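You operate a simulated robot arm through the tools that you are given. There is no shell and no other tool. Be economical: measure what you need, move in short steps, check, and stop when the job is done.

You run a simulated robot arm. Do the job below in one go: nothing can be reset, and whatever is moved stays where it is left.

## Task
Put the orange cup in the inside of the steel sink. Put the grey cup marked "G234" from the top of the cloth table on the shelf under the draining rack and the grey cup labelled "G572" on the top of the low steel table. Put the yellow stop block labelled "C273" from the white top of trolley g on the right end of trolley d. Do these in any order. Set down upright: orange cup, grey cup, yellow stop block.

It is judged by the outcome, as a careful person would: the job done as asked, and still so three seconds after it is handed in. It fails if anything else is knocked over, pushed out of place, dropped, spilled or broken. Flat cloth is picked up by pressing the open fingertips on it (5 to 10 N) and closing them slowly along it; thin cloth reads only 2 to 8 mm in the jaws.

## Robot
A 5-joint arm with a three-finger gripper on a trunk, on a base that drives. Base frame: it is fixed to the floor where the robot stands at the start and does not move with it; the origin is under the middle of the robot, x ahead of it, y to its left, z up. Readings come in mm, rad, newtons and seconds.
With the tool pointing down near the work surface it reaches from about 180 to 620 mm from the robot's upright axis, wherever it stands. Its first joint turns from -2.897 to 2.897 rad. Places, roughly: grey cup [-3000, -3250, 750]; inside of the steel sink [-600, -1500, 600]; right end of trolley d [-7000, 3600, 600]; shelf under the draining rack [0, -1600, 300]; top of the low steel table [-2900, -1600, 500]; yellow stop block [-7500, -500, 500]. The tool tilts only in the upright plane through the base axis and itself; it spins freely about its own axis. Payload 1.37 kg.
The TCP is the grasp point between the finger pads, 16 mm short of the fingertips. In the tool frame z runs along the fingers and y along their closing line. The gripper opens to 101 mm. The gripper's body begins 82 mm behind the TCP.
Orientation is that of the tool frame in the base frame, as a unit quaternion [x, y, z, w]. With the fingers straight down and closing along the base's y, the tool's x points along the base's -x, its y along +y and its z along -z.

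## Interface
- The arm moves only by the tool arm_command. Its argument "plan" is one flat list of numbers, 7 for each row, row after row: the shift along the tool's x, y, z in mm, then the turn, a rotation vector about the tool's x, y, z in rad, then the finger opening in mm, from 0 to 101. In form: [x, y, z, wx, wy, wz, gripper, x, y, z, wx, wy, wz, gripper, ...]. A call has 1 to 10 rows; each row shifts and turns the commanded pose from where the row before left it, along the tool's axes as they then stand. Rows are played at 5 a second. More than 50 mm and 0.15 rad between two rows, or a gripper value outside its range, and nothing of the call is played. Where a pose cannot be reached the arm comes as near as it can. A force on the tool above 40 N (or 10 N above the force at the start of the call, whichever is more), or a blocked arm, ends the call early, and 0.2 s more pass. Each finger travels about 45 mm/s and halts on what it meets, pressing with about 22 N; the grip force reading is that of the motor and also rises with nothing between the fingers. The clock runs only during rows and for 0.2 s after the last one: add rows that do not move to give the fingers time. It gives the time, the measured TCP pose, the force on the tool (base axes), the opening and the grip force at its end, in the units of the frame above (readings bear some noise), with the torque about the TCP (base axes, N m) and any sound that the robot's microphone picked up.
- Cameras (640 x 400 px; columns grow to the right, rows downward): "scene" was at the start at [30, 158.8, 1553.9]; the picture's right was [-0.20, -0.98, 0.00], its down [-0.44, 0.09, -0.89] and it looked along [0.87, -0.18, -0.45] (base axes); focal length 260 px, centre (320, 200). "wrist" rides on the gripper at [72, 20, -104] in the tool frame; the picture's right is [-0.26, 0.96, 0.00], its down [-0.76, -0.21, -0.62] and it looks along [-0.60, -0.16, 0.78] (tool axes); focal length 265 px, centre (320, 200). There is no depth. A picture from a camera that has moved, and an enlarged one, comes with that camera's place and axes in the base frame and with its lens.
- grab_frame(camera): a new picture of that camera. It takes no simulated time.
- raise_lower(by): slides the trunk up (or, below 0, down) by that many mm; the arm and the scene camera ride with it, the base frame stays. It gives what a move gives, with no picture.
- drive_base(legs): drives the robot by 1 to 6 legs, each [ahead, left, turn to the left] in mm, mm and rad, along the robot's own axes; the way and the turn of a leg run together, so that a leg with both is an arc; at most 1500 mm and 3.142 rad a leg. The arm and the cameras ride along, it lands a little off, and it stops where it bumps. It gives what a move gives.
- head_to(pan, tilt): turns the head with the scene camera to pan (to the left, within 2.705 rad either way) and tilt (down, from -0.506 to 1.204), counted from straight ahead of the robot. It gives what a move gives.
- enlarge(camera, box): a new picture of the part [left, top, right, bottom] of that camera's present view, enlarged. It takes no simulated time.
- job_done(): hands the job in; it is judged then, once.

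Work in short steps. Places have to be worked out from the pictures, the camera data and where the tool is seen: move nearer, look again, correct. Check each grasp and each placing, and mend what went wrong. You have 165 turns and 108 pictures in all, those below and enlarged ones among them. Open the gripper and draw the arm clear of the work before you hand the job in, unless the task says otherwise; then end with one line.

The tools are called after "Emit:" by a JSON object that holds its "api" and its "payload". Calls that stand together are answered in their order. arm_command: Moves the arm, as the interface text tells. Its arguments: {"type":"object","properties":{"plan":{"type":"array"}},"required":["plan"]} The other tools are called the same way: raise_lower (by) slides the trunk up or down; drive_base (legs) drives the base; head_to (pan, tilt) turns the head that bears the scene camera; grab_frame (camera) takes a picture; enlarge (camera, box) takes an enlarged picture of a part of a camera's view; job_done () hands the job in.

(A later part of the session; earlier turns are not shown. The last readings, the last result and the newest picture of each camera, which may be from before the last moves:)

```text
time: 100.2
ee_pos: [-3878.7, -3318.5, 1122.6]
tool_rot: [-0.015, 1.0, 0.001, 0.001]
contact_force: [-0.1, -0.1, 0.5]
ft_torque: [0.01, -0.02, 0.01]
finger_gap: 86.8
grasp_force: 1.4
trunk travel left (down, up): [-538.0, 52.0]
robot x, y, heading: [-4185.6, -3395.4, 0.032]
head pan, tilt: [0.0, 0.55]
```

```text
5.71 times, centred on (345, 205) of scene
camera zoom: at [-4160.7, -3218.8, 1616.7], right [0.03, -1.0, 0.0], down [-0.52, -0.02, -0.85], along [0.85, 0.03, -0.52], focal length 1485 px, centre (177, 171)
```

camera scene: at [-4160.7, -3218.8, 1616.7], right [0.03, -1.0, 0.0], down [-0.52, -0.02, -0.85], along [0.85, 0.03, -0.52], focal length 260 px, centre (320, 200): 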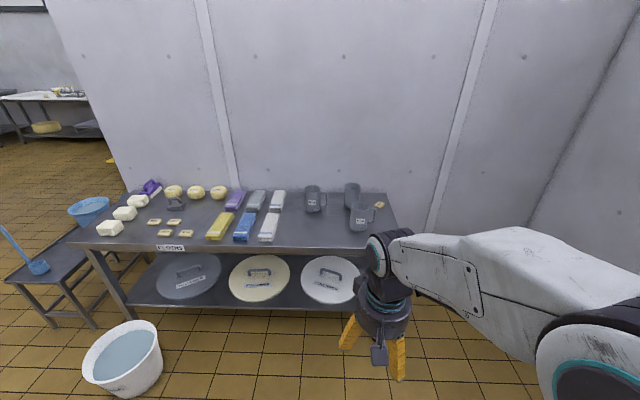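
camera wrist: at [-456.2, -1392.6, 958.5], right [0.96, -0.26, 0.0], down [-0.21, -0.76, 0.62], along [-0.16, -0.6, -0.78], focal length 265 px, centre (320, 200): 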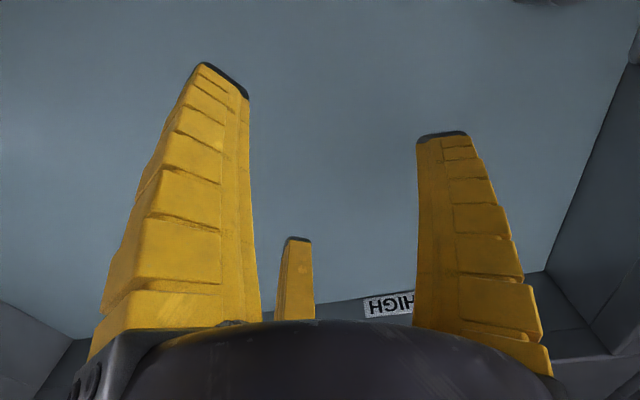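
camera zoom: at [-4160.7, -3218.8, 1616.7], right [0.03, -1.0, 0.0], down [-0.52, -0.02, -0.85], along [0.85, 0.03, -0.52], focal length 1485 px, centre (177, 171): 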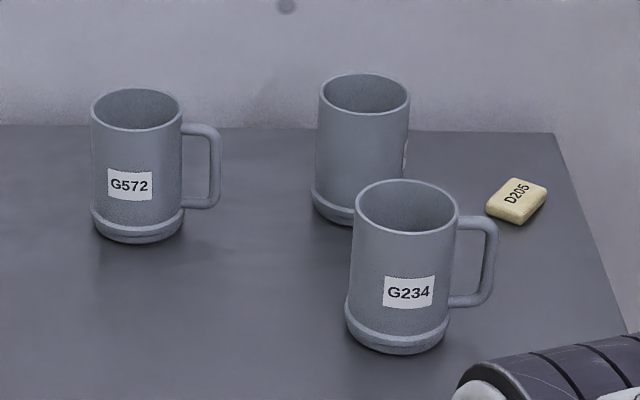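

G572 is the left mug and G234 the front-right one; handles point to −y. I close in: shift left and forward in front of G572.

Emit:
{"api": "drive_base", "payload": {"legs": [[0, 0, -0.032], [0, 240, 0], [530, 0, 0]]}}

Emit:
{"api": "head_to", "payload": {"pan": 0.0, "tilt": 0.75}}

Emit:
{"api": "grab_frame", "payload": {"camera": "scene"}}

Emit:
{"api": "grab_frame", "payload": {"camera": "wrist"}}

```text
time: 105.0
ee_pos: [-3345.7, -3085.8, 1119.8]
tool_rot: [-0.004, 1.0, -0.001, 0.0]
contact_force: [-0.5, 0.1, 0.1]
ft_torque: [0.03, 0.01, 0.0]
finger_gap: 86.8
grasp_force: 1.1
trunk travel left (down, up): [-538.0, 52.0]
robot x, y, heading: [-3656.5, -3158.9, 0.009]
head pan, tilt: [0.0, 0.55]
```

```text
time: 105.7
ee_pos: [-3346.3, -3085.0, 1121.8]
tool_rot: [-0.003, 1.0, 0.0, 0.001]
contact_force: [-0.5, 0.8, 0.0]
ft_torque: [-0.01, 0.01, 0.01]
finger_gap: 86.8
grasp_force: 2.0
trunk travel left (down, up): [-538.0, 52.0]
robot x, y, heading: [-3655.6, -3157.3, 0.01]
head pan, tilt: [0.0, 0.75]
```

```text
73 pictures are left
camera scene: at [-3632.7, -2980.1, 1599.4], right [0.01, -1.0, 0.0], down [-0.68, 0.0, -0.73], along [0.73, 0.0, -0.68], focal length 260 px, centre (320, 200)
```

scene: 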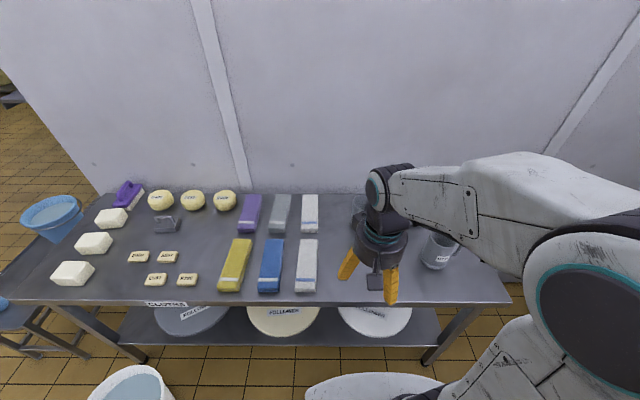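

```text
72 pictures are left
camera wrist: at [-3418.1, -3066.4, 1226.0], right [0.26, 0.97, 0.0], down [0.76, -0.2, 0.62], along [0.6, -0.16, -0.78], focal length 265 px, centre (320, 200)
```

wrist: 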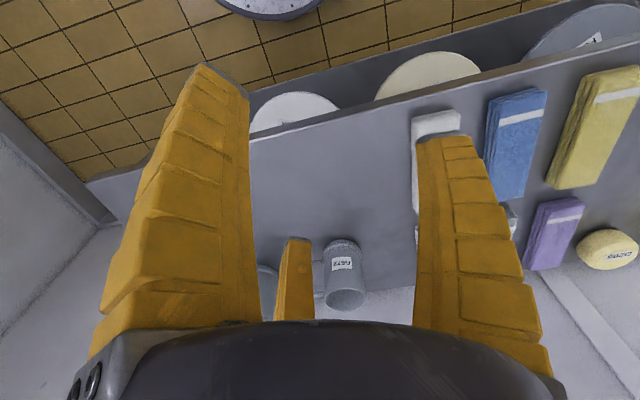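

Table top z≈840; G572 at about (-2990, -3137), ~130 high, ~85 wide, handle toward −y. I'll approach it from the north-west with a tilted tool so the fingers avoid the handle; shift base left first.

Emit:
{"api": "drive_base", "payload": {"legs": [[0, 415, -0.01], [30, 0, 0]]}}

Emit:
{"api": "head_to", "payload": {"pan": -0.5, "tilt": 0.6}}

Emit:
{"api": "grab_frame", "payload": {"camera": "scene"}}

```text
time: 108.8
ee_pos: [-3315.7, -2669.0, 1120.2]
tool_rot: [-0.002, 1.0, 0.001, 0.0]
contact_force: [1.7, 0.0, -0.5]
ft_torque: [-0.02, 0.05, 0.0]
finger_gap: 86.8
grasp_force: 1.5
trunk travel left (down, up): [-538.0, 52.0]
robot x, y, heading: [-3624.6, -2739.4, 0.007]
head pan, tilt: [0.0, 0.75]
```

```text
time: 109.7
ee_pos: [-3316.4, -2669.2, 1121.4]
tool_rot: [-0.001, 1.0, -0.001, 0.001]
contact_force: [-1.0, -0.7, 0.6]
ft_torque: [-0.01, 0.0, -0.01]
finger_gap: 86.7
grasp_force: 1.0
trunk travel left (down, up): [-538.0, 52.0]
robot x, y, heading: [-3627.2, -2739.2, 0.008]
head pan, tilt: [-0.499, 0.6]
```

```text
71 pictures are left
camera scene: at [-3609.6, -2603.4, 1612.2], right [-0.48, -0.88, 0.0], down [-0.5, 0.27, -0.82], along [0.73, -0.39, -0.57], focal length 260 px, centre (320, 200)
```

scene: 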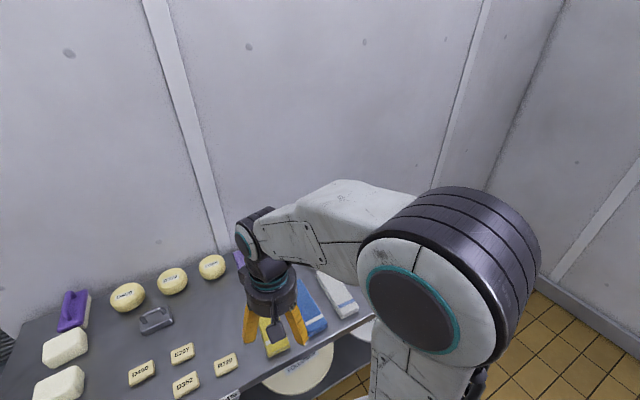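

I spin the tool to the radial direction (−32°), then move to a standoff on that line.

Emit:
{"api": "arm_command", "payload": {"plan": [0, 0, 0, 0, 0, 0.14, 101, 0, 0, 0, 0, 0, 0.14, 101, 0, 0, 0, 0, 0, 0.14, 101, 0, 0, 0, 0, 0, 0.14, 101]}}

Emit:
{"api": "arm_command", "payload": {"plan": [-36.7, -28.1, 0, 0, 0, 0, 101, -36.7, -28.1, 0, 0, 0, 0, 101, -36.7, -28.1, 0, 0, 0, 0, 101, -36.7, -28.1, 0, 0, 0, 0, 101, -36.7, -28.1, 0, 0, 0, 0, 101, -36.7, -28.1, 0, 0, 0, 0, 101, -36.7, -28.1, 0, 0, 0, 0, 101, -36.7, -28.1, 0, 0, 0, 0, 101]}}

Emit:
{"api": "grab_frame", "payload": {"camera": "wrist"}}

```text
time: 110.7
ee_pos: [-3316.7, -2669.4, 1121.7]
tool_rot: [0.276, 0.961, 0.002, 0.001]
contact_force: [0.1, 0.1, 0.8]
ft_torque: [0.01, 0.01, 0.03]
finger_gap: 100.5
grasp_force: 0.1
trunk travel left (down, up): [-538.0, 52.0]
robot x, y, heading: [-3627.5, -2737.5, -0.002]
head pan, tilt: [-0.499, 0.6]
```

```text
time: 112.5
ee_pos: [-3184.7, -3013.2, 1121.0]
tool_rot: [0.275, 0.961, -0.001, 0.0]
contact_force: [0.4, -0.6, -1.1]
ft_torque: [-0.01, -0.01, 0.02]
finger_gap: 100.7
grasp_force: 0.0
trunk travel left (down, up): [-538.0, 52.0]
robot x, y, heading: [-3629.1, -2737.1, 0.003]
head pan, tilt: [-0.499, 0.6]
```

```text
70 pictures are left
camera wrist: at [-3235.4, -2958.8, 1224.8], right [0.73, 0.68, 0.0], down [0.53, -0.58, 0.62], along [0.42, -0.46, -0.78], focal length 265 px, centre (320, 200)
```

wrist: 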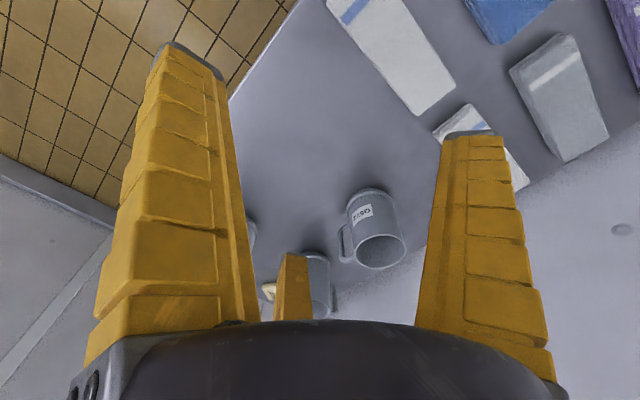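

Refined: G572 centre ≈(-2965, -3129), base 840. I tilt the tool 45° outward and go to a pre-grasp 170 mm back along the tool axis.

Emit:
{"api": "arm_command", "payload": {"plan": [0, 0, 0, 0, -0.131, 0, 101, 0, 0, 0, 0, -0.131, 0, 101, 0, 0, 0, 0, -0.131, 0, 101, 0, 0, 0, 0, -0.131, 0, 101, 0, 0, 0, 0, -0.131, 0, 101, 0, 0, 0, 0, -0.131, 0, 101, -3.4, 4.4, 39, 0, 0, 0, 101, -3.4, 4.4, 39, 0, 0, 0, 101, -3.4, 4.4, 39, 0, 0, 0, 101, -3.4, 4.4, 39, 0, 0, 0, 101]}}

Emit:
{"api": "grab_frame", "payload": {"camera": "wrist"}}

Emit:
{"api": "grab_frame", "payload": {"camera": "scene"}}

```text
time: 114.7
ee_pos: [-3063.2, -3042.6, 1021.2]
tool_rot: [0.252, 0.888, -0.101, 0.37]
contact_force: [0.6, 0.6, -0.3]
ft_torque: [-0.03, 0.02, 0.0]
finger_gap: 100.6
grasp_force: 0.1
out of reach, approached as far as the arm can: row 2, 3, 4, 5
trunk travel left (down, up): [-538.0, 52.0]
robot x, y, heading: [-3626.1, -2734.4, 0.004]
head pan, tilt: [-0.499, 0.6]
```

```text
69 pictures are left
camera wrist: at [-3159.8, -2960.0, 1043.8], right [0.66, 0.72, 0.19], down [-0.03, -0.23, 0.97], along [0.75, -0.65, -0.13], focal length 265 px, centre (320, 200)
```

wrist: 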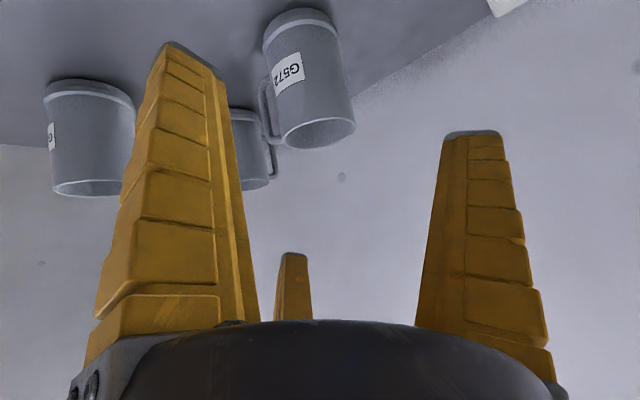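

```text
68 pictures are left
camera scene: at [-3608.6, -2604.0, 1612.3], right [-0.48, -0.88, 0.0], down [-0.5, 0.27, -0.82], along [0.73, -0.39, -0.57], focal length 260 px, centre (320, 200)
```

scene: 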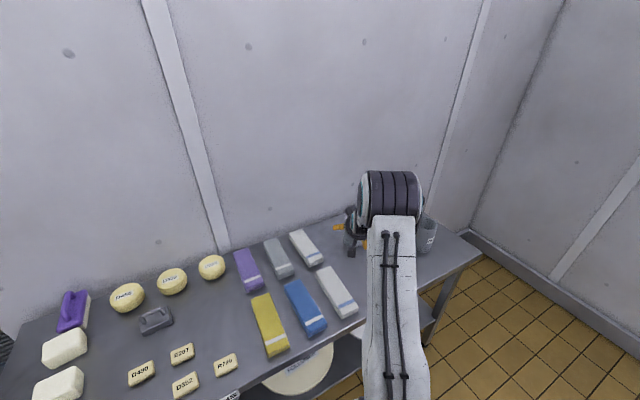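

Re-triangulating with the table edge gives table z≈783, so G572 is really at ≈(-2915, -3145), height ≈135, width ≈88. I move the base slightly closer, then adjust yaw, tilt to 60° and set the pre-grasp.

Emit:
{"api": "drive_base", "payload": {"legs": [[28, -64, 0]]}}

Emit:
{"api": "arm_command", "payload": {"plan": [0, 0, 0, -0.053, 0, -0.053, 101, 0, 0, 0, 0, -0.131, 0, 101, 0, 0, 0, 0, -0.131, 0, 101, 28, 7, 15, 0, 0, 0, 101, 28, 7, 15, 0, 0, 0, 101, 28, 7, 15, 0, 0, 0, 101, 0, 0, 0, 0, 0, 0, 101]}}

Emit:
{"api": "grab_frame", "payload": {"camera": "wrist"}}

```text
time: 115.7
ee_pos: [-3034.8, -3106.4, 1019.4]
tool_rot: [0.252, 0.888, -0.101, 0.37]
contact_force: [0.3, -0.5, -1.0]
ft_torque: [-0.02, 0.01, 0.05]
finger_gap: 100.6
grasp_force: 0.0
trunk travel left (down, up): [-538.0, 52.0]
robot x, y, heading: [-3600.6, -2803.7, 0.002]
head pan, tilt: [-0.499, 0.6]
```

```text
time: 117.3
ee_pos: [-3016.2, -3062.0, 926.0]
tool_rot: [0.202, 0.841, -0.11, 0.489]
contact_force: [0.1, 0.5, -0.8]
ft_torque: [0.02, 0.01, -0.03]
finger_gap: 100.6
grasp_force: 0.0
out of reach, approached as far as the arm can: row 1, 2, 3, 6
trunk travel left (down, up): [-538.0, 52.0]
robot x, y, heading: [-3599.5, -2806.0, 0.001]
head pan, tilt: [-0.499, 0.6]
```

```text
67 pictures are left
camera wrist: at [-3119.6, -2986.8, 916.0], right [0.55, 0.8, 0.24], down [-0.24, -0.12, 0.96], along [0.8, -0.59, 0.13], focal length 265 px, centre (320, 200)
```

wrist: 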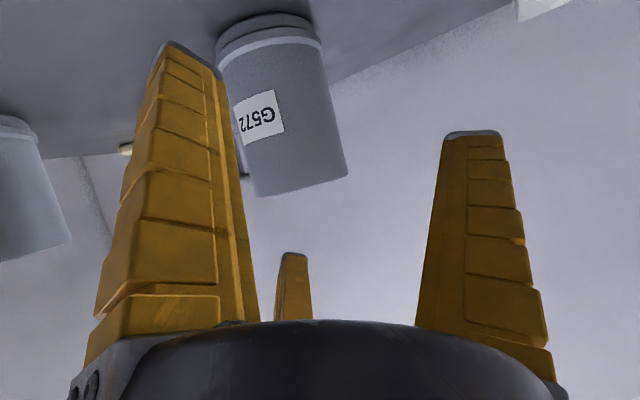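

Mug is about 31 mm to the −y side of the gripper axis. Correct laterally and re-check before advancing.

Emit:
{"api": "arm_command", "payload": {"plan": [0, -15.5, 0, 0, 0, 0, 101, 0, -15.5, 0, 0, 0, 0, 101, 0, 0, 0, 0, 0, 0, 101]}}

Emit:
{"api": "grab_frame", "payload": {"camera": "wrist"}}

```text
time: 118.1
ee_pos: [-3021.0, -3076.0, 925.1]
tool_rot: [0.208, 0.84, -0.121, 0.487]
contact_force: [-0.2, 0.2, -0.5]
ft_torque: [-0.04, 0.0, 0.03]
finger_gap: 100.9
grasp_force: 0.1
out of reach, approached as far as the arm can: row 2
trunk travel left (down, up): [-538.0, 52.0]
robot x, y, heading: [-3596.1, -2803.6, 0.001]
head pan, tilt: [-0.499, 0.6]
```

```text
66 pictures are left
camera wrist: at [-3124.7, -2999.6, 914.7], right [0.57, 0.79, 0.23], down [-0.24, -0.11, 0.96], along [0.79, -0.6, 0.13], focal length 265 px, centre (320, 200)
```

wrist: 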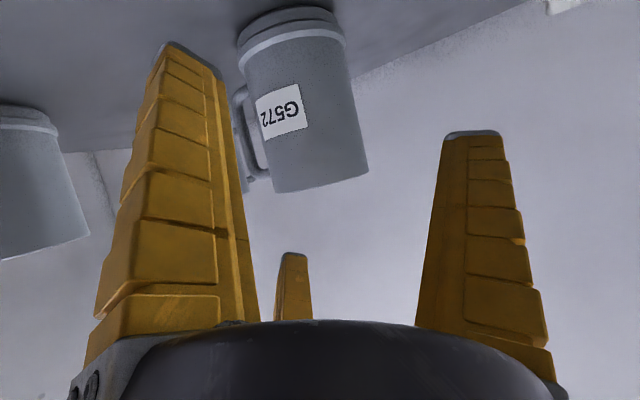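

There's a ~28 mm arm-plane offset, so I combine lateral −11 mm with a slight yaw, then advance 60 mm along the tool and look.

Emit:
{"api": "arm_command", "payload": {"plan": [0, -5.5, 0, 0.006, 0, 0.0035, 101, 0, -5.5, 0, 0.006, 0, 0.0035, 101, 0, 0, 30, 0, 0, 0, 101, 0, 0, 30, 0, 0, 0, 101, 0, 0, 0, 0, 0, 0, 101]}}

Emit:
{"api": "grab_frame", "payload": {"camera": "wrist"}}

```text
time: 119.3
ee_pos: [-2978.9, -3105.8, 895.6]
tool_rot: [0.213, 0.839, -0.123, 0.486]
contact_force: [0.2, 0.4, -1.2]
ft_torque: [-0.01, -0.01, 0.0]
finger_gap: 100.6
grasp_force: 0.1
out of reach, approached as far as the arm can: row 1
trunk travel left (down, up): [-538.0, 52.0]
robot x, y, heading: [-3603.0, -2804.9, 0.004]
head pan, tilt: [-0.499, 0.6]
```

```text
65 pictures are left
camera wrist: at [-3080.5, -3027.9, 886.0], right [0.58, 0.78, 0.23], down [-0.24, -0.11, 0.96], along [0.78, -0.61, 0.13], focal length 265 px, centre (320, 200)
```

wrist: 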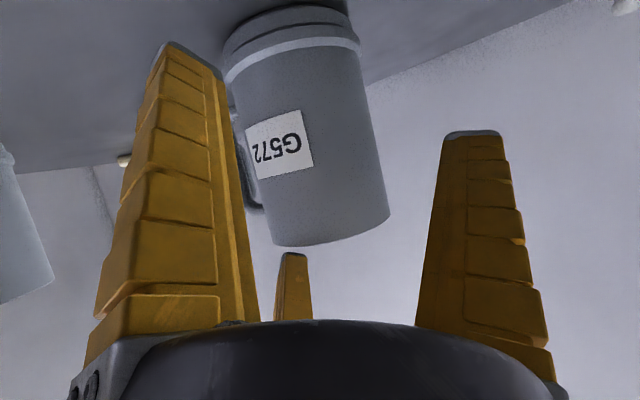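

The mug still sits ~10 mm toward the left finger. Shift laterally −11 mm with matching yaw and look again before advancing.

Emit:
{"api": "arm_command", "payload": {"plan": [0, -5.5, 0, 0.007, 0, 0.004, 101, 0, -5.5, 0, 0.007, 0, 0.004, 101, 0, 0, 0, 0, 0, 0, 101]}}

Emit:
{"api": "grab_frame", "payload": {"camera": "wrist"}}

```text
time: 120.1
ee_pos: [-2983.8, -3115.5, 895.6]
tool_rot: [0.22, 0.837, -0.126, 0.485]
contact_force: [0.9, -0.1, 0.8]
ft_torque: [0.02, -0.02, 0.0]
finger_gap: 100.7
grasp_force: 0.0
trunk travel left (down, up): [-538.0, 52.0]
robot x, y, heading: [-3599.0, -2803.6, -0.0]
head pan, tilt: [-0.499, 0.6]
```

```text
64 pictures are left
camera wrist: at [-3084.3, -3035.8, 885.6], right [0.59, 0.77, 0.23], down [-0.24, -0.1, 0.96], along [0.77, -0.62, 0.13], focal length 265 px, centre (320, 200)
```

wrist: 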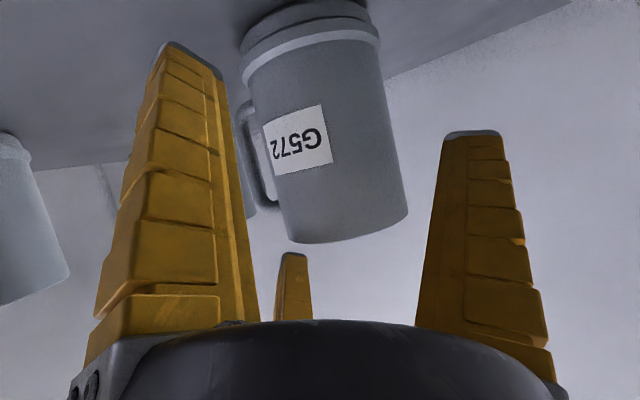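

Centred within a couple of millimetres. Advance 68 mm along the tool axis around the mug.

Emit:
{"api": "arm_command", "payload": {"plan": [0, 0, 12, 0, 0, 0, 101, 0, 0, 12, 0, 0, 0, 101, 0, 0, 11, 0, 0, 0, 101, 0, 0, 0, 0, 0, 0, 101]}}

Emit:
{"api": "grab_frame", "payload": {"camera": "wrist"}}

```text
time: 121.1
ee_pos: [-2957.4, -3129.3, 886.6]
tool_rot: [0.218, 0.833, -0.128, 0.492]
contact_force: [-4.8, 4.3, 26.8]
ft_torque: [-1.31, -0.48, -0.08]
finger_gap: 101.2
grasp_force: 0.2
trunk travel left (down, up): [-538.0, 52.0]
robot x, y, heading: [-3595.0, -2801.5, 0.003]
head pan, tilt: [-0.499, 0.6]
```

```text
63 pictures are left
camera wrist: at [-3057.3, -3050.9, 874.4], right [0.58, 0.78, 0.23], down [-0.26, -0.09, 0.96], along [0.77, -0.62, 0.15], focal length 265 px, centre (320, 200)
```

wrist: 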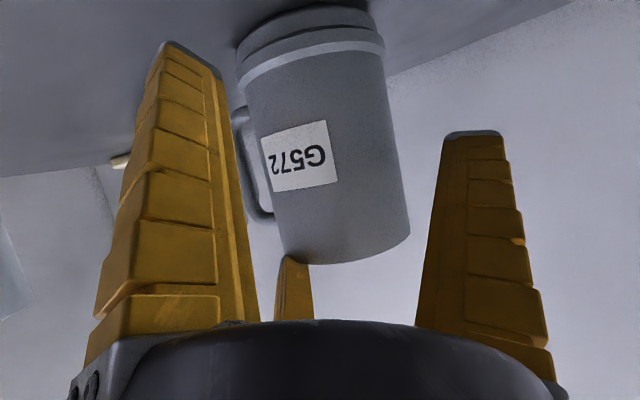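

Contact: the views and torque show the gripper really has a third prong (three jaws at 120°), whose upper one touched the mug rim. I back off and switch plan: a vertical grip on the mug's near wall (one jaw inside, the others outside).

Emit:
{"api": "arm_command", "payload": {"plan": [0, 0, -15, 0, 0, 0, 101, 0, 0, -35, 0, 0, 0, 101, 0, 0, -40, 0, 0, 0, 101, -35, 0, -20, 0, 0, 0, 101, -35, 0, -20, 0, 0, 0, 101, -35, 0, -20, 0, 0, 0, 101]}}

Emit:
{"api": "grab_frame", "payload": {"camera": "wrist"}}

```text
time: 122.5
ee_pos: [-3025.3, -3092.0, 1044.1]
tool_rot: [0.22, 0.837, -0.126, 0.484]
contact_force: [-0.1, -0.3, -0.1]
ft_torque: [0.03, 0.03, 0.0]
finger_gap: 100.5
grasp_force: 0.1
trunk travel left (down, up): [-538.0, 52.0]
robot x, y, heading: [-3600.2, -2801.8, 0.002]
head pan, tilt: [-0.499, 0.6]
```

```text
62 pictures are left
camera wrist: at [-3125.8, -3012.6, 1034.8], right [0.59, 0.77, 0.23], down [-0.24, -0.1, 0.96], along [0.77, -0.62, 0.13], focal length 265 px, centre (320, 200)
```

wrist: 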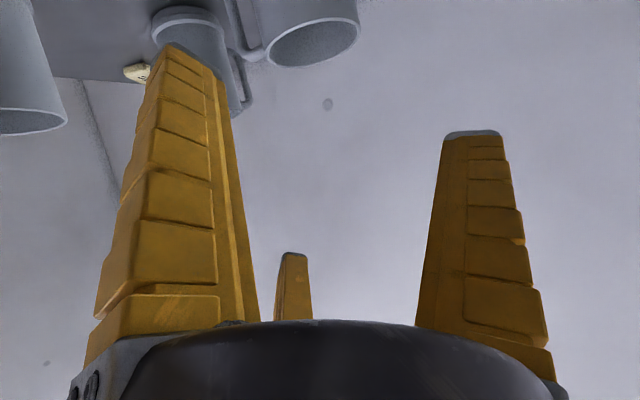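

Mugs undisturbed. Pull back and straighten the tool to vertical.

Emit:
{"api": "arm_command", "payload": {"plan": [20, 0, -35, 0, 0, 0, 101, 20, 0, -35, 0, 0, 0, 101, 20, 0, -35, 0, 0.132, 0, 101, 0, 0, 0, 0, 0.132, 0, 101, 0, 0, 0, 0, 0.132, 0, 101, 0, 0, 0, 0, 0.132, 0, 101, 0, 0, 0, 0, 0.132, 0, 101, 0, 0, 0, 0, 0.132, 0, 101, 0, 0, 0, 0, 0.132, 0, 101, 0, 0, 0, 0, 0.132, 0, 101]}}

Emit:
{"api": "drive_base", "payload": {"legs": [[0, -300, 0]]}}

```text
time: 124.7
ee_pos: [-3130.1, -3031.2, 1044.6]
tool_rot: [0.25, 0.968, 0.001, -0.004]
contact_force: [-0.5, -0.6, -0.2]
ft_torque: [0.02, 0.06, 0.01]
finger_gap: 100.5
grasp_force: 0.0
out of reach, approached as far as the arm can: row 1
trunk travel left (down, up): [-538.0, 52.0]
robot x, y, heading: [-3599.8, -2800.6, 0.005]
head pan, tilt: [-0.499, 0.6]
```

```text
time: 126.8
ee_pos: [-3131.0, -3336.2, 1044.4]
tool_rot: [0.253, 0.968, 0.001, -0.002]
contact_force: [-0.5, 0.3, -0.8]
ft_torque: [0.02, 0.02, -0.03]
finger_gap: 100.7
grasp_force: 0.0
trunk travel left (down, up): [-538.0, 52.0]
robot x, y, heading: [-3598.3, -3109.0, -0.005]
head pan, tilt: [-0.499, 0.6]
```

G234 (≈(-3071, -3384)) is easily reachable later. Now for G572: spin the tool so its y points radially outward, and move to a standoff near the mug.

Emit:
{"api": "arm_command", "payload": {"plan": [0, 0, 0, 0, 0, 0.14, 101, 0, 0, 0, 0, 0, 0.14, 101, 0, 0, 0, 0, 0, 0.14, 101, 0, 0, 0, 0, 0, 0.14, 101, 0, 0, 0, 0, 0, 0.14, 101, 0, 0, 0, 0, 0, 0.14, 101, 0, 0, 0, 0, 0, 0.14, 101, 0, 0, 0, 0, 0, 0.137, 101]}}

Emit:
{"api": "arm_command", "payload": {"plan": [40, 12.6, 0, 0, 0, 0, 101, 40, 12.6, 0, 0, 0, 0, 101, 40, 12.6, 0, 0, 0, 0, 101, 40, 12.6, 0, 0, 0, 0, 101, 40, 12.6, 0, 0, 0, 0, 101]}}

Emit:
{"api": "grab_frame", "payload": {"camera": "wrist"}}

```text
time: 128.6
ee_pos: [-3131.5, -3337.2, 1046.1]
tool_rot: [0.728, 0.686, 0.0, -0.003]
contact_force: [-0.6, -0.5, 0.0]
ft_torque: [0.0, -0.02, -0.03]
finger_gap: 100.5
grasp_force: 0.0
trunk travel left (down, up): [-538.0, 52.0]
robot x, y, heading: [-3597.2, -3103.8, -0.003]
head pan, tilt: [-0.499, 0.6]
```

```text
time: 129.8
ee_pos: [-3055.9, -3140.5, 1044.6]
tool_rot: [0.728, 0.686, -0.002, -0.002]
contact_force: [-0.1, 0.4, 1.0]
ft_torque: [0.0, 0.01, 0.01]
finger_gap: 100.5
grasp_force: 0.0
trunk travel left (down, up): [-538.0, 52.0]
robot x, y, heading: [-3600.7, -3102.7, -0.003]
head pan, tilt: [-0.499, 0.6]
```

```text
61 pictures are left
camera wrist: at [-3032.4, -3069.6, 1149.1], right [0.95, -0.32, 0.0], down [-0.25, -0.74, 0.62], along [-0.2, -0.59, -0.78], focal length 265 px, centre (320, 200)
```

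wrist: 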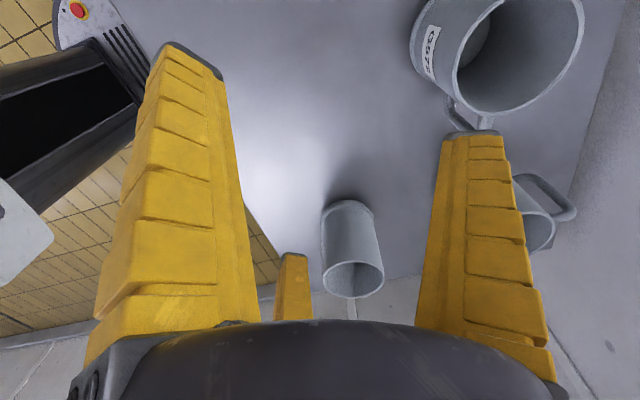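

Clear view: G572's centre ≈(-2905, -3149). Test the vertical reach to its near wall at z≈985.

Emit:
{"api": "arm_command", "payload": {"plan": [-4, 36, 20, 0, 0, 0, 101, -4, 36, 20, 0, 0, 0, 101, -4, 36, 20, 0, 0, 0, 101, 0, 0, 0, 0, 0, 0, 101]}}

Emit:
{"api": "grab_frame", "payload": {"camera": "wrist"}}

```text
time: 130.8
ee_pos: [-2949.7, -3159.8, 983.7]
tool_rot: [0.727, 0.687, -0.001, -0.002]
contact_force: [0.1, 0.7, -0.2]
ft_torque: [-0.01, 0.03, -0.01]
finger_gap: 100.6
grasp_force: 0.0
trunk travel left (down, up): [-538.0, 52.0]
robot x, y, heading: [-3599.2, -3104.1, -0.005]
head pan, tilt: [-0.499, 0.6]
```

```text
60 pictures are left
camera wrist: at [-2925.8, -3088.6, 1088.4], right [0.95, -0.32, -0.01], down [-0.25, -0.74, 0.62], along [-0.2, -0.59, -0.78], focal length 265 px, centre (320, 200)
```

wrist: 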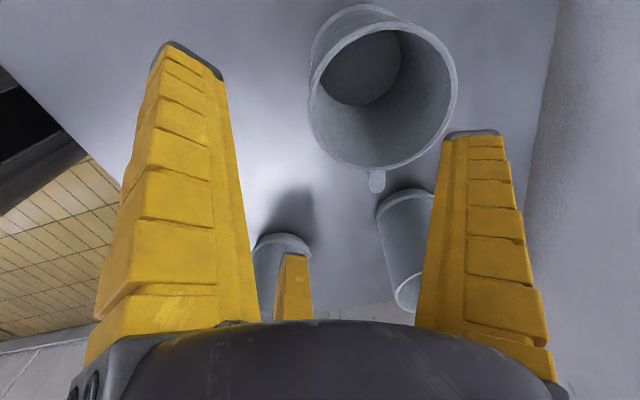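

Vertical reach works at r=651. Test whether the arm can get over the mug centre (r≈694) for a full three-jaw grip.

Emit:
{"api": "arm_command", "payload": {"plan": [6, 22, 0, 0, 0, 0, 101, 6, 22, 0, 0, 0, 0, 101, 0, 0, 0, 0, 0, 0, 101]}}

```text
time: 131.6
ee_pos: [-2941.9, -3147.3, 984.9]
tool_rot: [0.727, 0.686, -0.002, -0.001]
contact_force: [0.4, 0.0, 0.3]
ft_torque: [-0.04, 0.0, -0.04]
finger_gap: 100.8
grasp_force: 0.0
out of reach, approached as far as the arm can: row 1, 2
trunk travel left (down, up): [-538.0, 52.0]
robot x, y, heading: [-3599.9, -3102.1, -0.005]
head pan, tilt: [-0.499, 0.6]
```

Limit ≈659 here, ≈680 lower down, so a full grip needs only ~4° tilt. Handle points to about −100°, so I spin the tool so that handle lies midway between two jaws, tilt 4° and centre over the mug.

Emit:
{"api": "arm_command", "payload": {"plan": [0, 0, 0, 0, 0, 0.122, 101, 0, 0, 0, 0, 0, 0.122, 101, 0, 0, 0, 0, 0, 0.122, 101, 0, 0, 0, 0, 0, 0.122, 101, 0, 0, 0, 0, 0, 0.122, 101, 0, 0, 0, -0.07, 0.055, 0, 101, 10.7, 14.5, 0, 0, 0, 0, 101, 10.7, 14.5, 0, 0, 0, 0, 101, 0, 0, 0, 0, 0, 0, 101]}}

Emit:
{"api": "grab_frame", "payload": {"camera": "wrist"}}

```text
time: 133.6
ee_pos: [-2921.9, -3145.8, 986.3]
tool_rot: [0.899, 0.436, 0.036, 0.021]
contact_force: [0.0, 0.7, 0.3]
ft_torque: [-0.04, 0.02, -0.02]
finger_gap: 100.5
grasp_force: 0.0
out of reach, approached as far as the arm can: row 8
trunk travel left (down, up): [-538.0, 52.0]
robot x, y, heading: [-3599.8, -3100.7, -0.001]
head pan, tilt: [-0.499, 0.6]
```

```text
59 pictures are left
camera wrist: at [-2870.4, -3101.1, 1095.8], right [0.59, -0.8, 0.05], down [-0.68, -0.46, 0.57], along [-0.43, -0.37, -0.82], focal length 265 px, centre (320, 200)
```

wrist: 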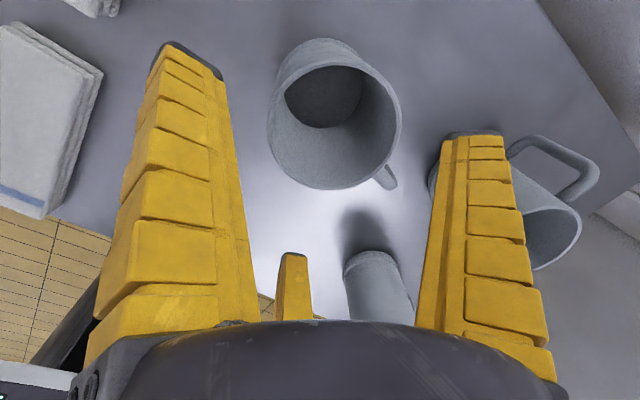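

Nearly centred (mug at (-2907, -3150)). Descend 45 mm with the remaining correction, then check.

Emit:
{"api": "arm_command", "payload": {"plan": [0, 0, 15, 0, 0, 0, 101, 1, 5, 15, 0, 0, 0, 101, 1, 5, 15, 0, 0, 0, 101, 0, 0, 0, 0, 0, 0, 101]}}

Emit:
{"api": "grab_frame", "payload": {"camera": "wrist"}}

```text
time: 134.6
ee_pos: [-2917.3, -3150.3, 941.8]
tool_rot: [0.899, 0.436, 0.037, 0.022]
contact_force: [0.8, 0.1, 0.8]
ft_torque: [0.01, -0.03, 0.04]
finger_gap: 100.6
grasp_force: 0.0
out of reach, approached as far as the arm can: row 2, 3
trunk travel left (down, up): [-538.0, 52.0]
robot x, y, heading: [-3601.6, -3107.2, 0.001]
head pan, tilt: [-0.499, 0.6]
```

```text
58 pictures are left
camera wrist: at [-2866.1, -3105.1, 1051.3], right [0.59, -0.8, 0.05], down [-0.68, -0.46, 0.57], along [-0.43, -0.37, -0.82], focal length 265 px, centre (320, 200)
```

wrist: 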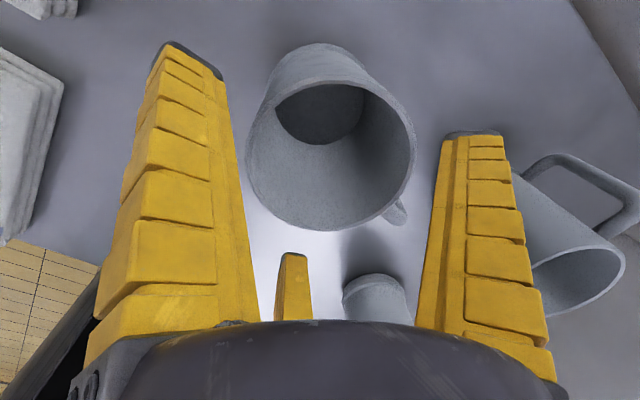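

Good alignment; centre offset ~11 mm, reducing as I descend. Go down 66 mm around the mug.

Emit:
{"api": "arm_command", "payload": {"plan": [0, 0, 14, 0, 0, 0, 101, 1, 2, 14, 0, 0, 0, 101, 1, 2, 14, 0, 0, 0, 101, 1, 2, 14, 0, 0, 0, 101, 0, 0, 10, 0, 0, 0, 101, 0, 0, 0, 0, 0, 0, 101]}}

Emit:
{"api": "grab_frame", "payload": {"camera": "wrist"}}

```text
time: 136.0
ee_pos: [-2915.3, -3148.9, 882.1]
tool_rot: [0.899, 0.436, 0.041, 0.024]
contact_force: [1.8, 0.1, 27.2]
ft_torque: [0.12, -0.56, 0.07]
finger_gap: 102.0
grasp_force: 11.3
out of reach, approached as far as the arm can: row 2, 3
trunk travel left (down, up): [-538.0, 52.0]
robot x, y, heading: [-3599.0, -3108.8, -0.004]
head pan, tilt: [-0.499, 0.6]
```

```text
57 pictures are left
camera wrist: at [-2866.1, -3103.6, 991.4], right [0.59, -0.8, 0.06], down [-0.69, -0.46, 0.56], along [-0.42, -0.37, -0.83], focal length 265 px, centre (320, 200)
```

wrist: 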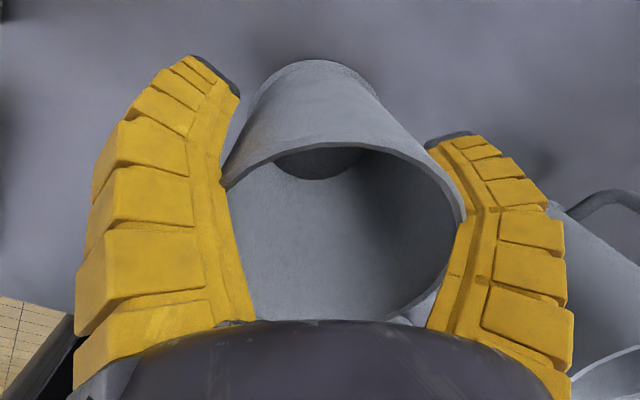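

The soft fingers have splayed around the mug with some downward force. Close now on it and read the grip.

Emit:
{"api": "arm_command", "payload": {"plan": [0, 0, -3, 0, 0, 0, 90, 0, 0, 0, 0, 0, 0, 80, 0, 0, 0, 0, 0, 0, 70, 0, 0, 0, 0, 0, 0, 60, 0, 0, 0, 0, 0, 0, 60, 0, 0, 0, 0, 0, 0, 60]}}

Emit:
{"api": "grab_frame", "payload": {"camera": "wrist"}}

```text
time: 137.4
ee_pos: [-2915.2, -3148.8, 882.5]
tool_rot: [0.899, 0.436, 0.039, 0.022]
contact_force: [6.6, -2.0, 18.2]
ft_torque: [-0.45, -0.85, 0.03]
finger_gap: 94.6
grasp_force: 22.6
trunk travel left (down, up): [-538.0, 52.0]
robot x, y, heading: [-3598.9, -3103.6, -0.002]
head pan, tilt: [-0.499, 0.6]
```

```text
56 pictures are left
camera wrist: at [-2865.6, -3104.0, 991.3], right [0.59, -0.8, 0.06], down [-0.68, -0.46, 0.57], along [-0.43, -0.37, -0.82], focal length 265 px, centre (320, 200)
```

wrist: 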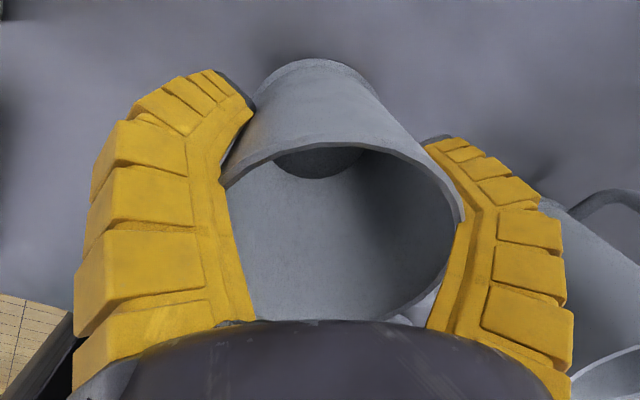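

Gripped at 94.6 mm, 22.6 N. Lift slowly and check it comes up.

Emit:
{"api": "arm_command", "payload": {"plan": [0, 0, -8, 0, 0, 0, 50, 0, 0, -12, 0, 0, 0, 50, 0, 0, -20, 0, 0, 0, 50, 0, 0, -25, 0, 0, 0, 50, 0, 0, -25, 0, 0, 0, 50, 0, 0, -25, 0, 0, 0, 50, 0, 0, 0, 0, 0, 0, 50]}}

Emit:
{"api": "grab_frame", "payload": {"camera": "wrist"}}

Emit:
{"api": "grab_frame", "payload": {"camera": "scene"}}

```text
time: 139.0
ee_pos: [-2924.0, -3148.7, 995.2]
tool_rot: [0.899, 0.435, 0.035, 0.02]
contact_force: [-0.7, 0.1, -2.1]
ft_torque: [-0.02, -0.02, -0.01]
finger_gap: 90.7
grasp_force: 22.0
trunk travel left (down, up): [-538.0, 52.0]
robot x, y, heading: [-3599.7, -3104.6, -0.008]
head pan, tilt: [-0.499, 0.6]
```

```text
55 pictures are left
camera wrist: at [-2873.2, -3103.4, 1104.1], right [0.59, -0.8, 0.05], down [-0.68, -0.46, 0.57], along [-0.43, -0.37, -0.82], focal length 265 px, centre (320, 200)
```

wrist: 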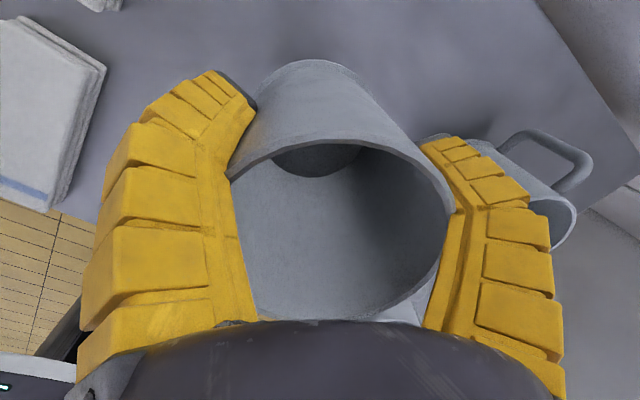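

```text
54 pictures are left
camera scene: at [-3580.1, -2970.3, 1612.2], right [-0.48, -0.88, 0.0], down [-0.5, 0.27, -0.82], along [0.72, -0.4, -0.57], focal length 260 px, centre (320, 200)
```

scene: 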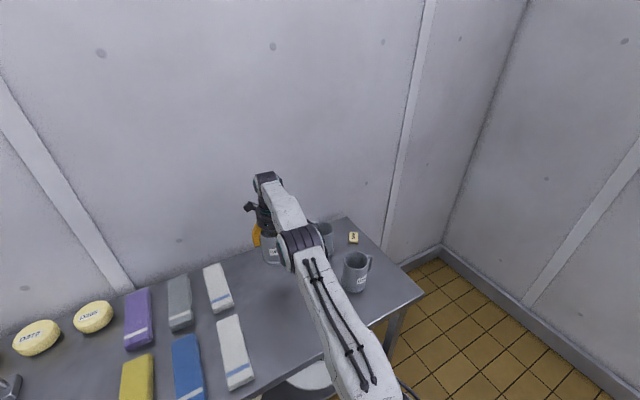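

Mug lifted securely (bottom ≈94 mm below the TCP). Straighten the tool and retract over the table with some lift, then drive around to the low table.

Emit:
{"api": "arm_command", "payload": {"plan": [0, 0, 0, 0.07, -0.055, 0, 50, -26, -34, -8, 0, 0, 0, 50, -26, -34, -8, 0, 0, 0, 50, -26, -34, -8, 0, 0, 0, 50, -26, -34, -8, 0, 0, 0, 50, -26, -34, -8, 0, 0, 0, 50, -26, -34, -8, 0, 0, 0, 50, 0, 0, 0, 0, 0, 0, 50]}}

Emit:
{"api": "drive_base", "payload": {"legs": [[-600, 0, 0], [0, 1400, 0], [0, 660, 0], [0, 0, -1.57], [0, 1200, 0]]}}

Emit:
{"api": "head_to", "payload": {"pan": 0.3, "tilt": 0.9}}

Emit:
{"api": "grab_frame", "payload": {"camera": "scene"}}

```text
time: 140.8
ee_pos: [-3199.4, -3144.1, 1043.2]
tool_rot: [0.899, 0.437, -0.003, 0.0]
contact_force: [0.2, -0.6, -1.3]
ft_torque: [0.02, 0.01, -0.01]
finger_gap: 91.2
grasp_force: 22.2
out of reach, approached as far as the arm can: row 1
trunk travel left (down, up): [-538.0, 52.0]
robot x, y, heading: [-3599.7, -3109.2, -0.004]
head pan, tilt: [-0.499, 0.6]
```

```text
time: 163.4
ee_pos: [-3015.8, -1429.3, 1042.7]
tool_rot: [0.948, -0.319, 0.0, -0.004]
contact_force: [0.4, -0.4, -2.0]
ft_torque: [-0.01, -0.05, -0.04]
finger_gap: 89.7
grasp_force: 22.0
trunk travel left (down, up): [-538.0, 52.0]
robot x, y, heading: [-2983.9, -1030.3, -1.555]
head pan, tilt: [-0.499, 0.6]
```

```text
time: 164.5
ee_pos: [-3014.6, -1429.5, 1042.9]
tool_rot: [0.948, -0.319, -0.001, -0.003]
contact_force: [-0.3, -0.6, -1.5]
ft_torque: [-0.03, -0.02, 0.01]
finger_gap: 89.8
grasp_force: 22.1
trunk travel left (down, up): [-538.0, 52.0]
robot x, y, heading: [-2980.4, -1028.3, -1.556]
head pan, tilt: [0.3, 0.901]
```

```text
53 pictures are left
camera scene: at [-2785.4, -1037.2, 1587.5], right [-0.95, -0.31, 0.0], down [-0.24, 0.75, -0.62], along [0.19, -0.59, -0.78], focal length 260 px, centre (320, 200)
```

scene: 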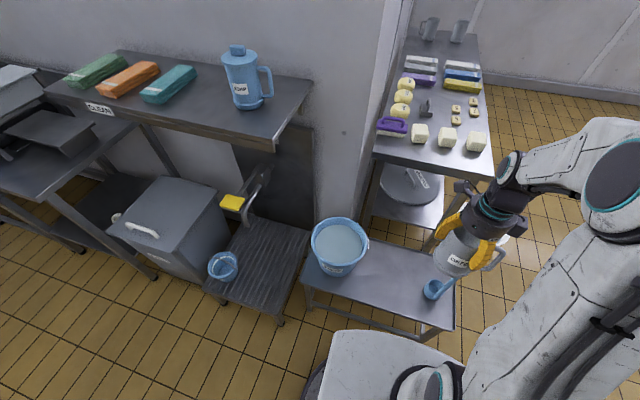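

Low table z≈497, bucket at (-2700,-1530), brush holder at (-3118,-1525). I'll set the mug at (-2945, -1505): move over and descend to z≈700.

Emit:
{"api": "arm_command", "payload": {"plan": [34, 6, 0, 0, 0, 0, 50, 34, 6, 0, 0, 0, 0, 50, 34, 6, 0, 0, 0, 0, 50, 0, 0, 48, 0, 0, 0, 50, 0, 0, 48, 0, 0, 0, 50, 0, 0, 48, 0, 0, 0, 50, 0, 0, 48, 0, 0, 0, 50, 0, 0, 48, 0, 0, 0, 50, 0, 0, 48, 0, 0, 0, 50, 0, 0, 48, 0, 0, 0, 50]}}

Emit:
{"api": "grab_frame", "payload": {"camera": "scene"}}

Emit:
{"api": "grab_frame", "payload": {"camera": "wrist"}}

```text
time: 166.7
ee_pos: [-2944.0, -1505.5, 706.6]
tool_rot: [0.948, -0.318, -0.001, -0.002]
contact_force: [-0.4, 0.1, -0.7]
ft_torque: [0.0, 0.02, -0.04]
finger_gap: 90.0
grasp_force: 21.9
trunk travel left (down, up): [-538.0, 52.0]
robot x, y, heading: [-2983.6, -1032.1, -1.553]
head pan, tilt: [0.3, 0.901]
```

```text
52 pictures are left
camera scene: at [-2785.2, -1037.7, 1587.5], right [-0.95, -0.31, 0.0], down [-0.24, 0.75, -0.62], along [0.19, -0.59, -0.78], focal length 260 px, centre (320, 200)
```

scene: 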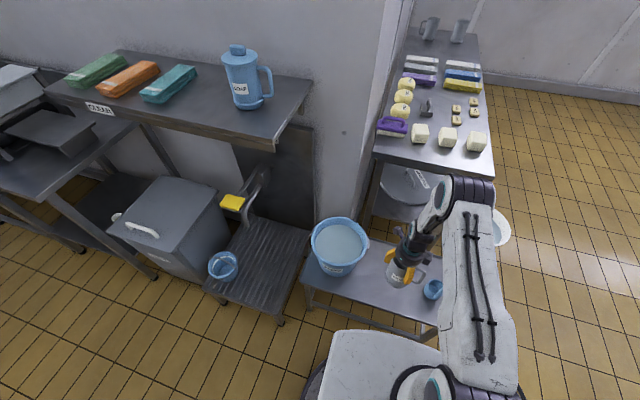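

```text
51 pictures are left
camera wrist: at [-2898.9, -1564.8, 811.1], right [-0.79, -0.61, 0.0], down [-0.48, 0.62, 0.62], along [-0.38, 0.5, -0.78], focal length 265 px, centre (320, 200)
```

wrist: 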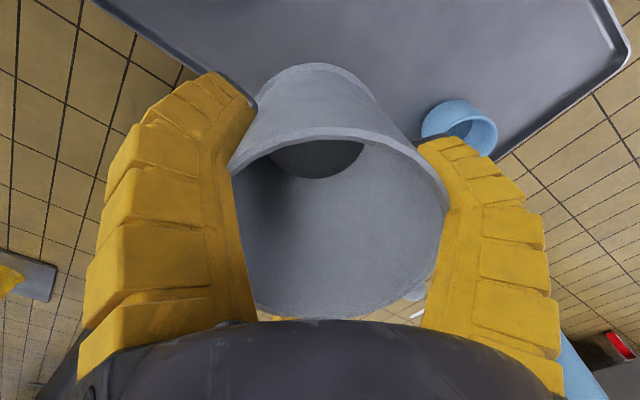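

Clearances look good (stick ≈145 mm away). Lower slowly to contact.

Emit:
{"api": "arm_command", "payload": {"plan": [0, 0, 30, 0, 0, 0, 50, 0, 0, 30, 0, 0, 0, 50, 0, 0, 20, 0, 0, 0, 50, 0, 0, 12, 0, 0, 0, 50, 0, 0, 8, 0, 0, 0, 50, 0, 0, 5, 0, 0, 0, 50, 0, 0, 0, 0, 0, 0, 50]}}

```text
time: 168.3
ee_pos: [-2945.9, -1503.3, 602.4]
tool_rot: [0.948, -0.318, 0.0, -0.002]
contact_force: [-0.7, 1.0, -0.5]
ft_torque: [0.04, -0.02, 0.0]
finger_gap: 89.7
grasp_force: 22.0
trunk travel left (down, up): [-538.0, 52.0]
robot x, y, heading: [-2985.0, -1029.3, -1.553]
head pan, tilt: [0.3, 0.901]
```

Emit:
{"api": "arm_command", "payload": {"plan": [0, 0, 4, 0, 0, 0, 50, 0, 0, 4, 0, 0, 0, 50, 0, 0, 4, 0, 0, 0, 50, 0, 0, 3, 0, 0, 0, 50, 0, 0, 0, 0, 0, 0, 50]}}

```text
time: 169.5
ee_pos: [-2946.7, -1504.1, 587.3]
tool_rot: [0.947, -0.32, -0.001, -0.002]
contact_force: [0.7, 0.2, -2.2]
ft_torque: [0.0, 0.0, 0.0]
finger_gap: 89.7
grasp_force: 21.9
trunk travel left (down, up): [-538.0, 52.0]
robot x, y, heading: [-2982.5, -1031.6, -1.551]
head pan, tilt: [0.3, 0.901]
```

No contact yet at 587; keep lowering in 3–4 mm steps.

Emit:
{"api": "arm_command", "payload": {"plan": [0, 0, 4, 0, 0, 0, 50, 0, 0, 4, 0, 0, 0, 50, 0, 0, 4, 0, 0, 0, 50, 0, 0, 0, 0, 0, 0, 50]}}

Emit:
{"api": "enlarge", "payload": {"camera": "scene", "box": [340, 220, 460, 330]}}

```text
time: 170.5
ee_pos: [-2944.4, -1503.6, 573.2]
tool_rot: [0.948, -0.319, -0.002, -0.003]
contact_force: [-0.3, -0.1, -0.2]
ft_torque: [-0.01, -0.03, -0.01]
finger_gap: 89.7
grasp_force: 22.1
trunk travel left (down, up): [-538.0, 52.0]
robot x, y, heading: [-2986.1, -1031.7, -1.55]
head pan, tilt: [0.3, 0.901]
```

```text
3.64 times, centred on (400, 275) of scene
camera zoom: at [-2785.3, -1037.3, 1587.4], right [-0.95, -0.31, 0.0], down [-0.24, 0.75, -0.62], along [0.19, -0.59, -0.78], focal length 945 px, centre (29, -73)
```

zoom: 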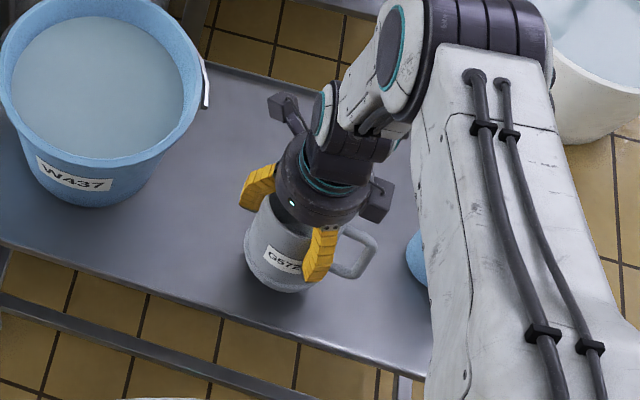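

Mug is just above the table. Continue.

Emit:
{"api": "arm_command", "payload": {"plan": [0, 0, 4, 0, 0, 0, 50, 0, 0, 4, 0, 0, 0, 50, 0, 0, 4, 0, 0, 0, 50, 0, 0, 4, 0, 0, 0, 50, 0, 0, 0, 0, 0, 0, 50]}}

```text
time: 171.7
ee_pos: [-2945.7, -1502.7, 558.5]
tool_rot: [0.948, -0.319, -0.001, -0.002]
contact_force: [0.4, 0.1, -1.5]
ft_torque: [0.0, -0.03, -0.05]
finger_gap: 89.5
grasp_force: 21.6
trunk travel left (down, up): [-538.0, 52.0]
robot x, y, heading: [-2983.4, -1030.3, -1.556]
head pan, tilt: [0.3, 0.901]
```

Emit:
{"api": "arm_command", "payload": {"plan": [0, 0, 4, 0, 0, 0, 50, 0, 0, 4, 0, 0, 0, 50, 0, 0, 4, 0, 0, 0, 50, 0, 0, 4, 0, 0, 0, 50, 0, 0, 4, 0, 0, 0, 50, 0, 0, 4, 0, 0, 0, 50, 0, 0, 0, 0, 0, 0, 50]}}

Emit:
{"api": "enlarge", "payload": {"camera": "scene", "box": [340, 220, 460, 330]}}

```text
time: 172.6
ee_pos: [-2945.3, -1504.2, 551.1]
tool_rot: [0.948, -0.319, -0.001, -0.002]
contact_force: [-1.5, 9.8, 30.4]
ft_torque: [-0.05, -0.08, 0.03]
finger_gap: 90.6
grasp_force: 21.8
trunk travel left (down, up): [-538.0, 52.0]
robot x, y, heading: [-2985.5, -1032.6, -1.554]
head pan, tilt: [0.3, 0.901]
stopped in row 4: the force on the tool passed its limit at 44 N (the readings are from after the stop); the commanded pose is now the measured one
```

```text
3.64 times, centred on (400, 275) of scene
camera zoom: at [-2785.7, -1033.3, 1588.0], right [-0.95, -0.31, 0.0], down [-0.24, 0.74, -0.62], along [0.19, -0.59, -0.78], focal length 945 px, centre (29, -73)
```

zoom: 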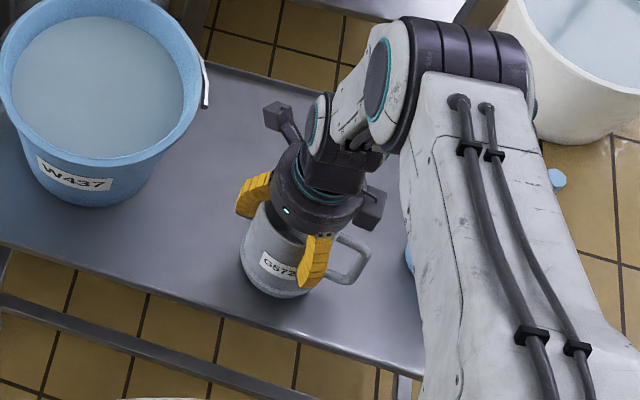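

Mug has touched down (z≈551). The brush stick next to the forearm seems displaced; look at the whole scene before anything else.

Emit:
{"api": "head_to", "payload": {"pan": -0.5, "tilt": 0.85}}

Emit:
{"api": "grab_frame", "payload": {"camera": "scene"}}

Emit:
{"api": "grab_frame", "payload": {"camera": "wrist"}}

```text
time: 173.7
ee_pos: [-2943.6, -1503.3, 550.3]
tool_rot: [0.948, -0.319, 0.0, 0.001]
contact_force: [-0.6, 10.4, 39.5]
ft_torque: [-0.3, -0.15, 0.02]
finger_gap: 90.9
grasp_force: 22.2
trunk travel left (down, up): [-538.0, 52.0]
robot x, y, heading: [-2985.8, -1030.2, -1.554]
head pan, tilt: [-0.499, 0.85]
```

```text
48 pictures are left
camera scene: at [-2845.4, -1029.9, 1591.5], right [-0.89, 0.46, 0.0], down [0.35, 0.66, -0.66], along [-0.31, -0.59, -0.75], focal length 260 px, centre (320, 200)
```

scene: 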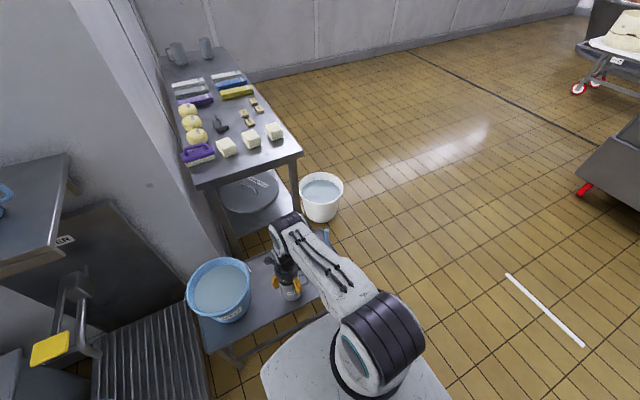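

```text
47 pictures are left
camera wrist: at [-2899.7, -1562.9, 654.8], right [-0.79, -0.61, 0.0], down [-0.48, 0.62, 0.62], along [-0.38, 0.49, -0.78], focal length 265 px, centre (320, 200)
```

wrist: 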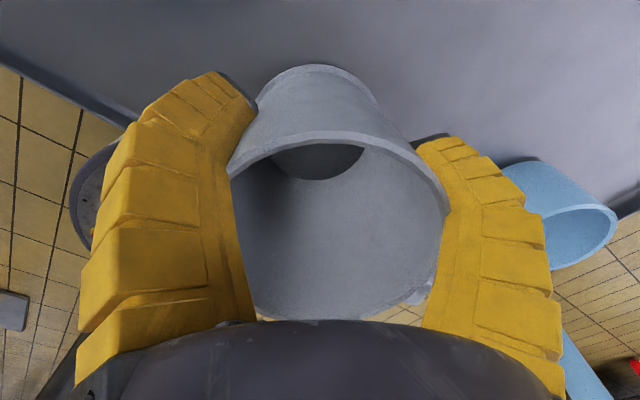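

Stick top computes to (-3119,-1500), the same as in my first view, so it's undisturbed. Relax pressure, then open gently.

Emit:
{"api": "arm_command", "payload": {"plan": [0, 0, -3, 0, 0, 0, 50, 0, 0, 0, 0, 0, 0, 50]}}

Emit:
{"api": "arm_command", "payload": {"plan": [0, 0, 0, 0, 0, 0, 92, 0, 0, 0, 0, 0, 0, 97, 0, 0, 0, 0, 0, 0, 101, 0, 0, 0, 0, 0, 0, 101, 0, 0, 0, 0, 0, 0, 101]}}

Emit:
{"api": "grab_frame", "payload": {"camera": "wrist"}}

```text
time: 174.3
ee_pos: [-2944.9, -1504.0, 550.3]
tool_rot: [0.948, -0.319, -0.002, -0.003]
contact_force: [-0.7, 1.3, 5.2]
ft_torque: [-0.07, 0.02, -0.01]
finger_gap: 90.2
grasp_force: 22.7
trunk travel left (down, up): [-538.0, 52.0]
robot x, y, heading: [-2985.9, -1025.6, -1.553]
head pan, tilt: [-0.499, 0.85]
```

```text
time: 175.5
ee_pos: [-2944.1, -1504.3, 551.3]
tool_rot: [0.948, -0.319, -0.001, -0.003]
contact_force: [1.1, 0.6, 1.1]
ft_torque: [-0.1, -0.08, -0.02]
finger_gap: 100.5
grasp_force: 8.8
trunk travel left (down, up): [-538.0, 52.0]
robot x, y, heading: [-2982.9, -1030.0, -1.556]
head pan, tilt: [-0.499, 0.85]
```

```text
46 pictures are left
camera wrist: at [-2899.3, -1564.3, 656.0], right [-0.79, -0.61, 0.0], down [-0.48, 0.62, 0.62], along [-0.38, 0.5, -0.78], focal length 265 px, centre (320, 200)
```

wrist: 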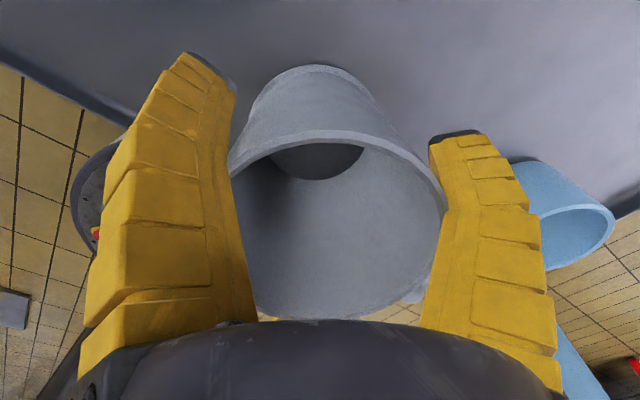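

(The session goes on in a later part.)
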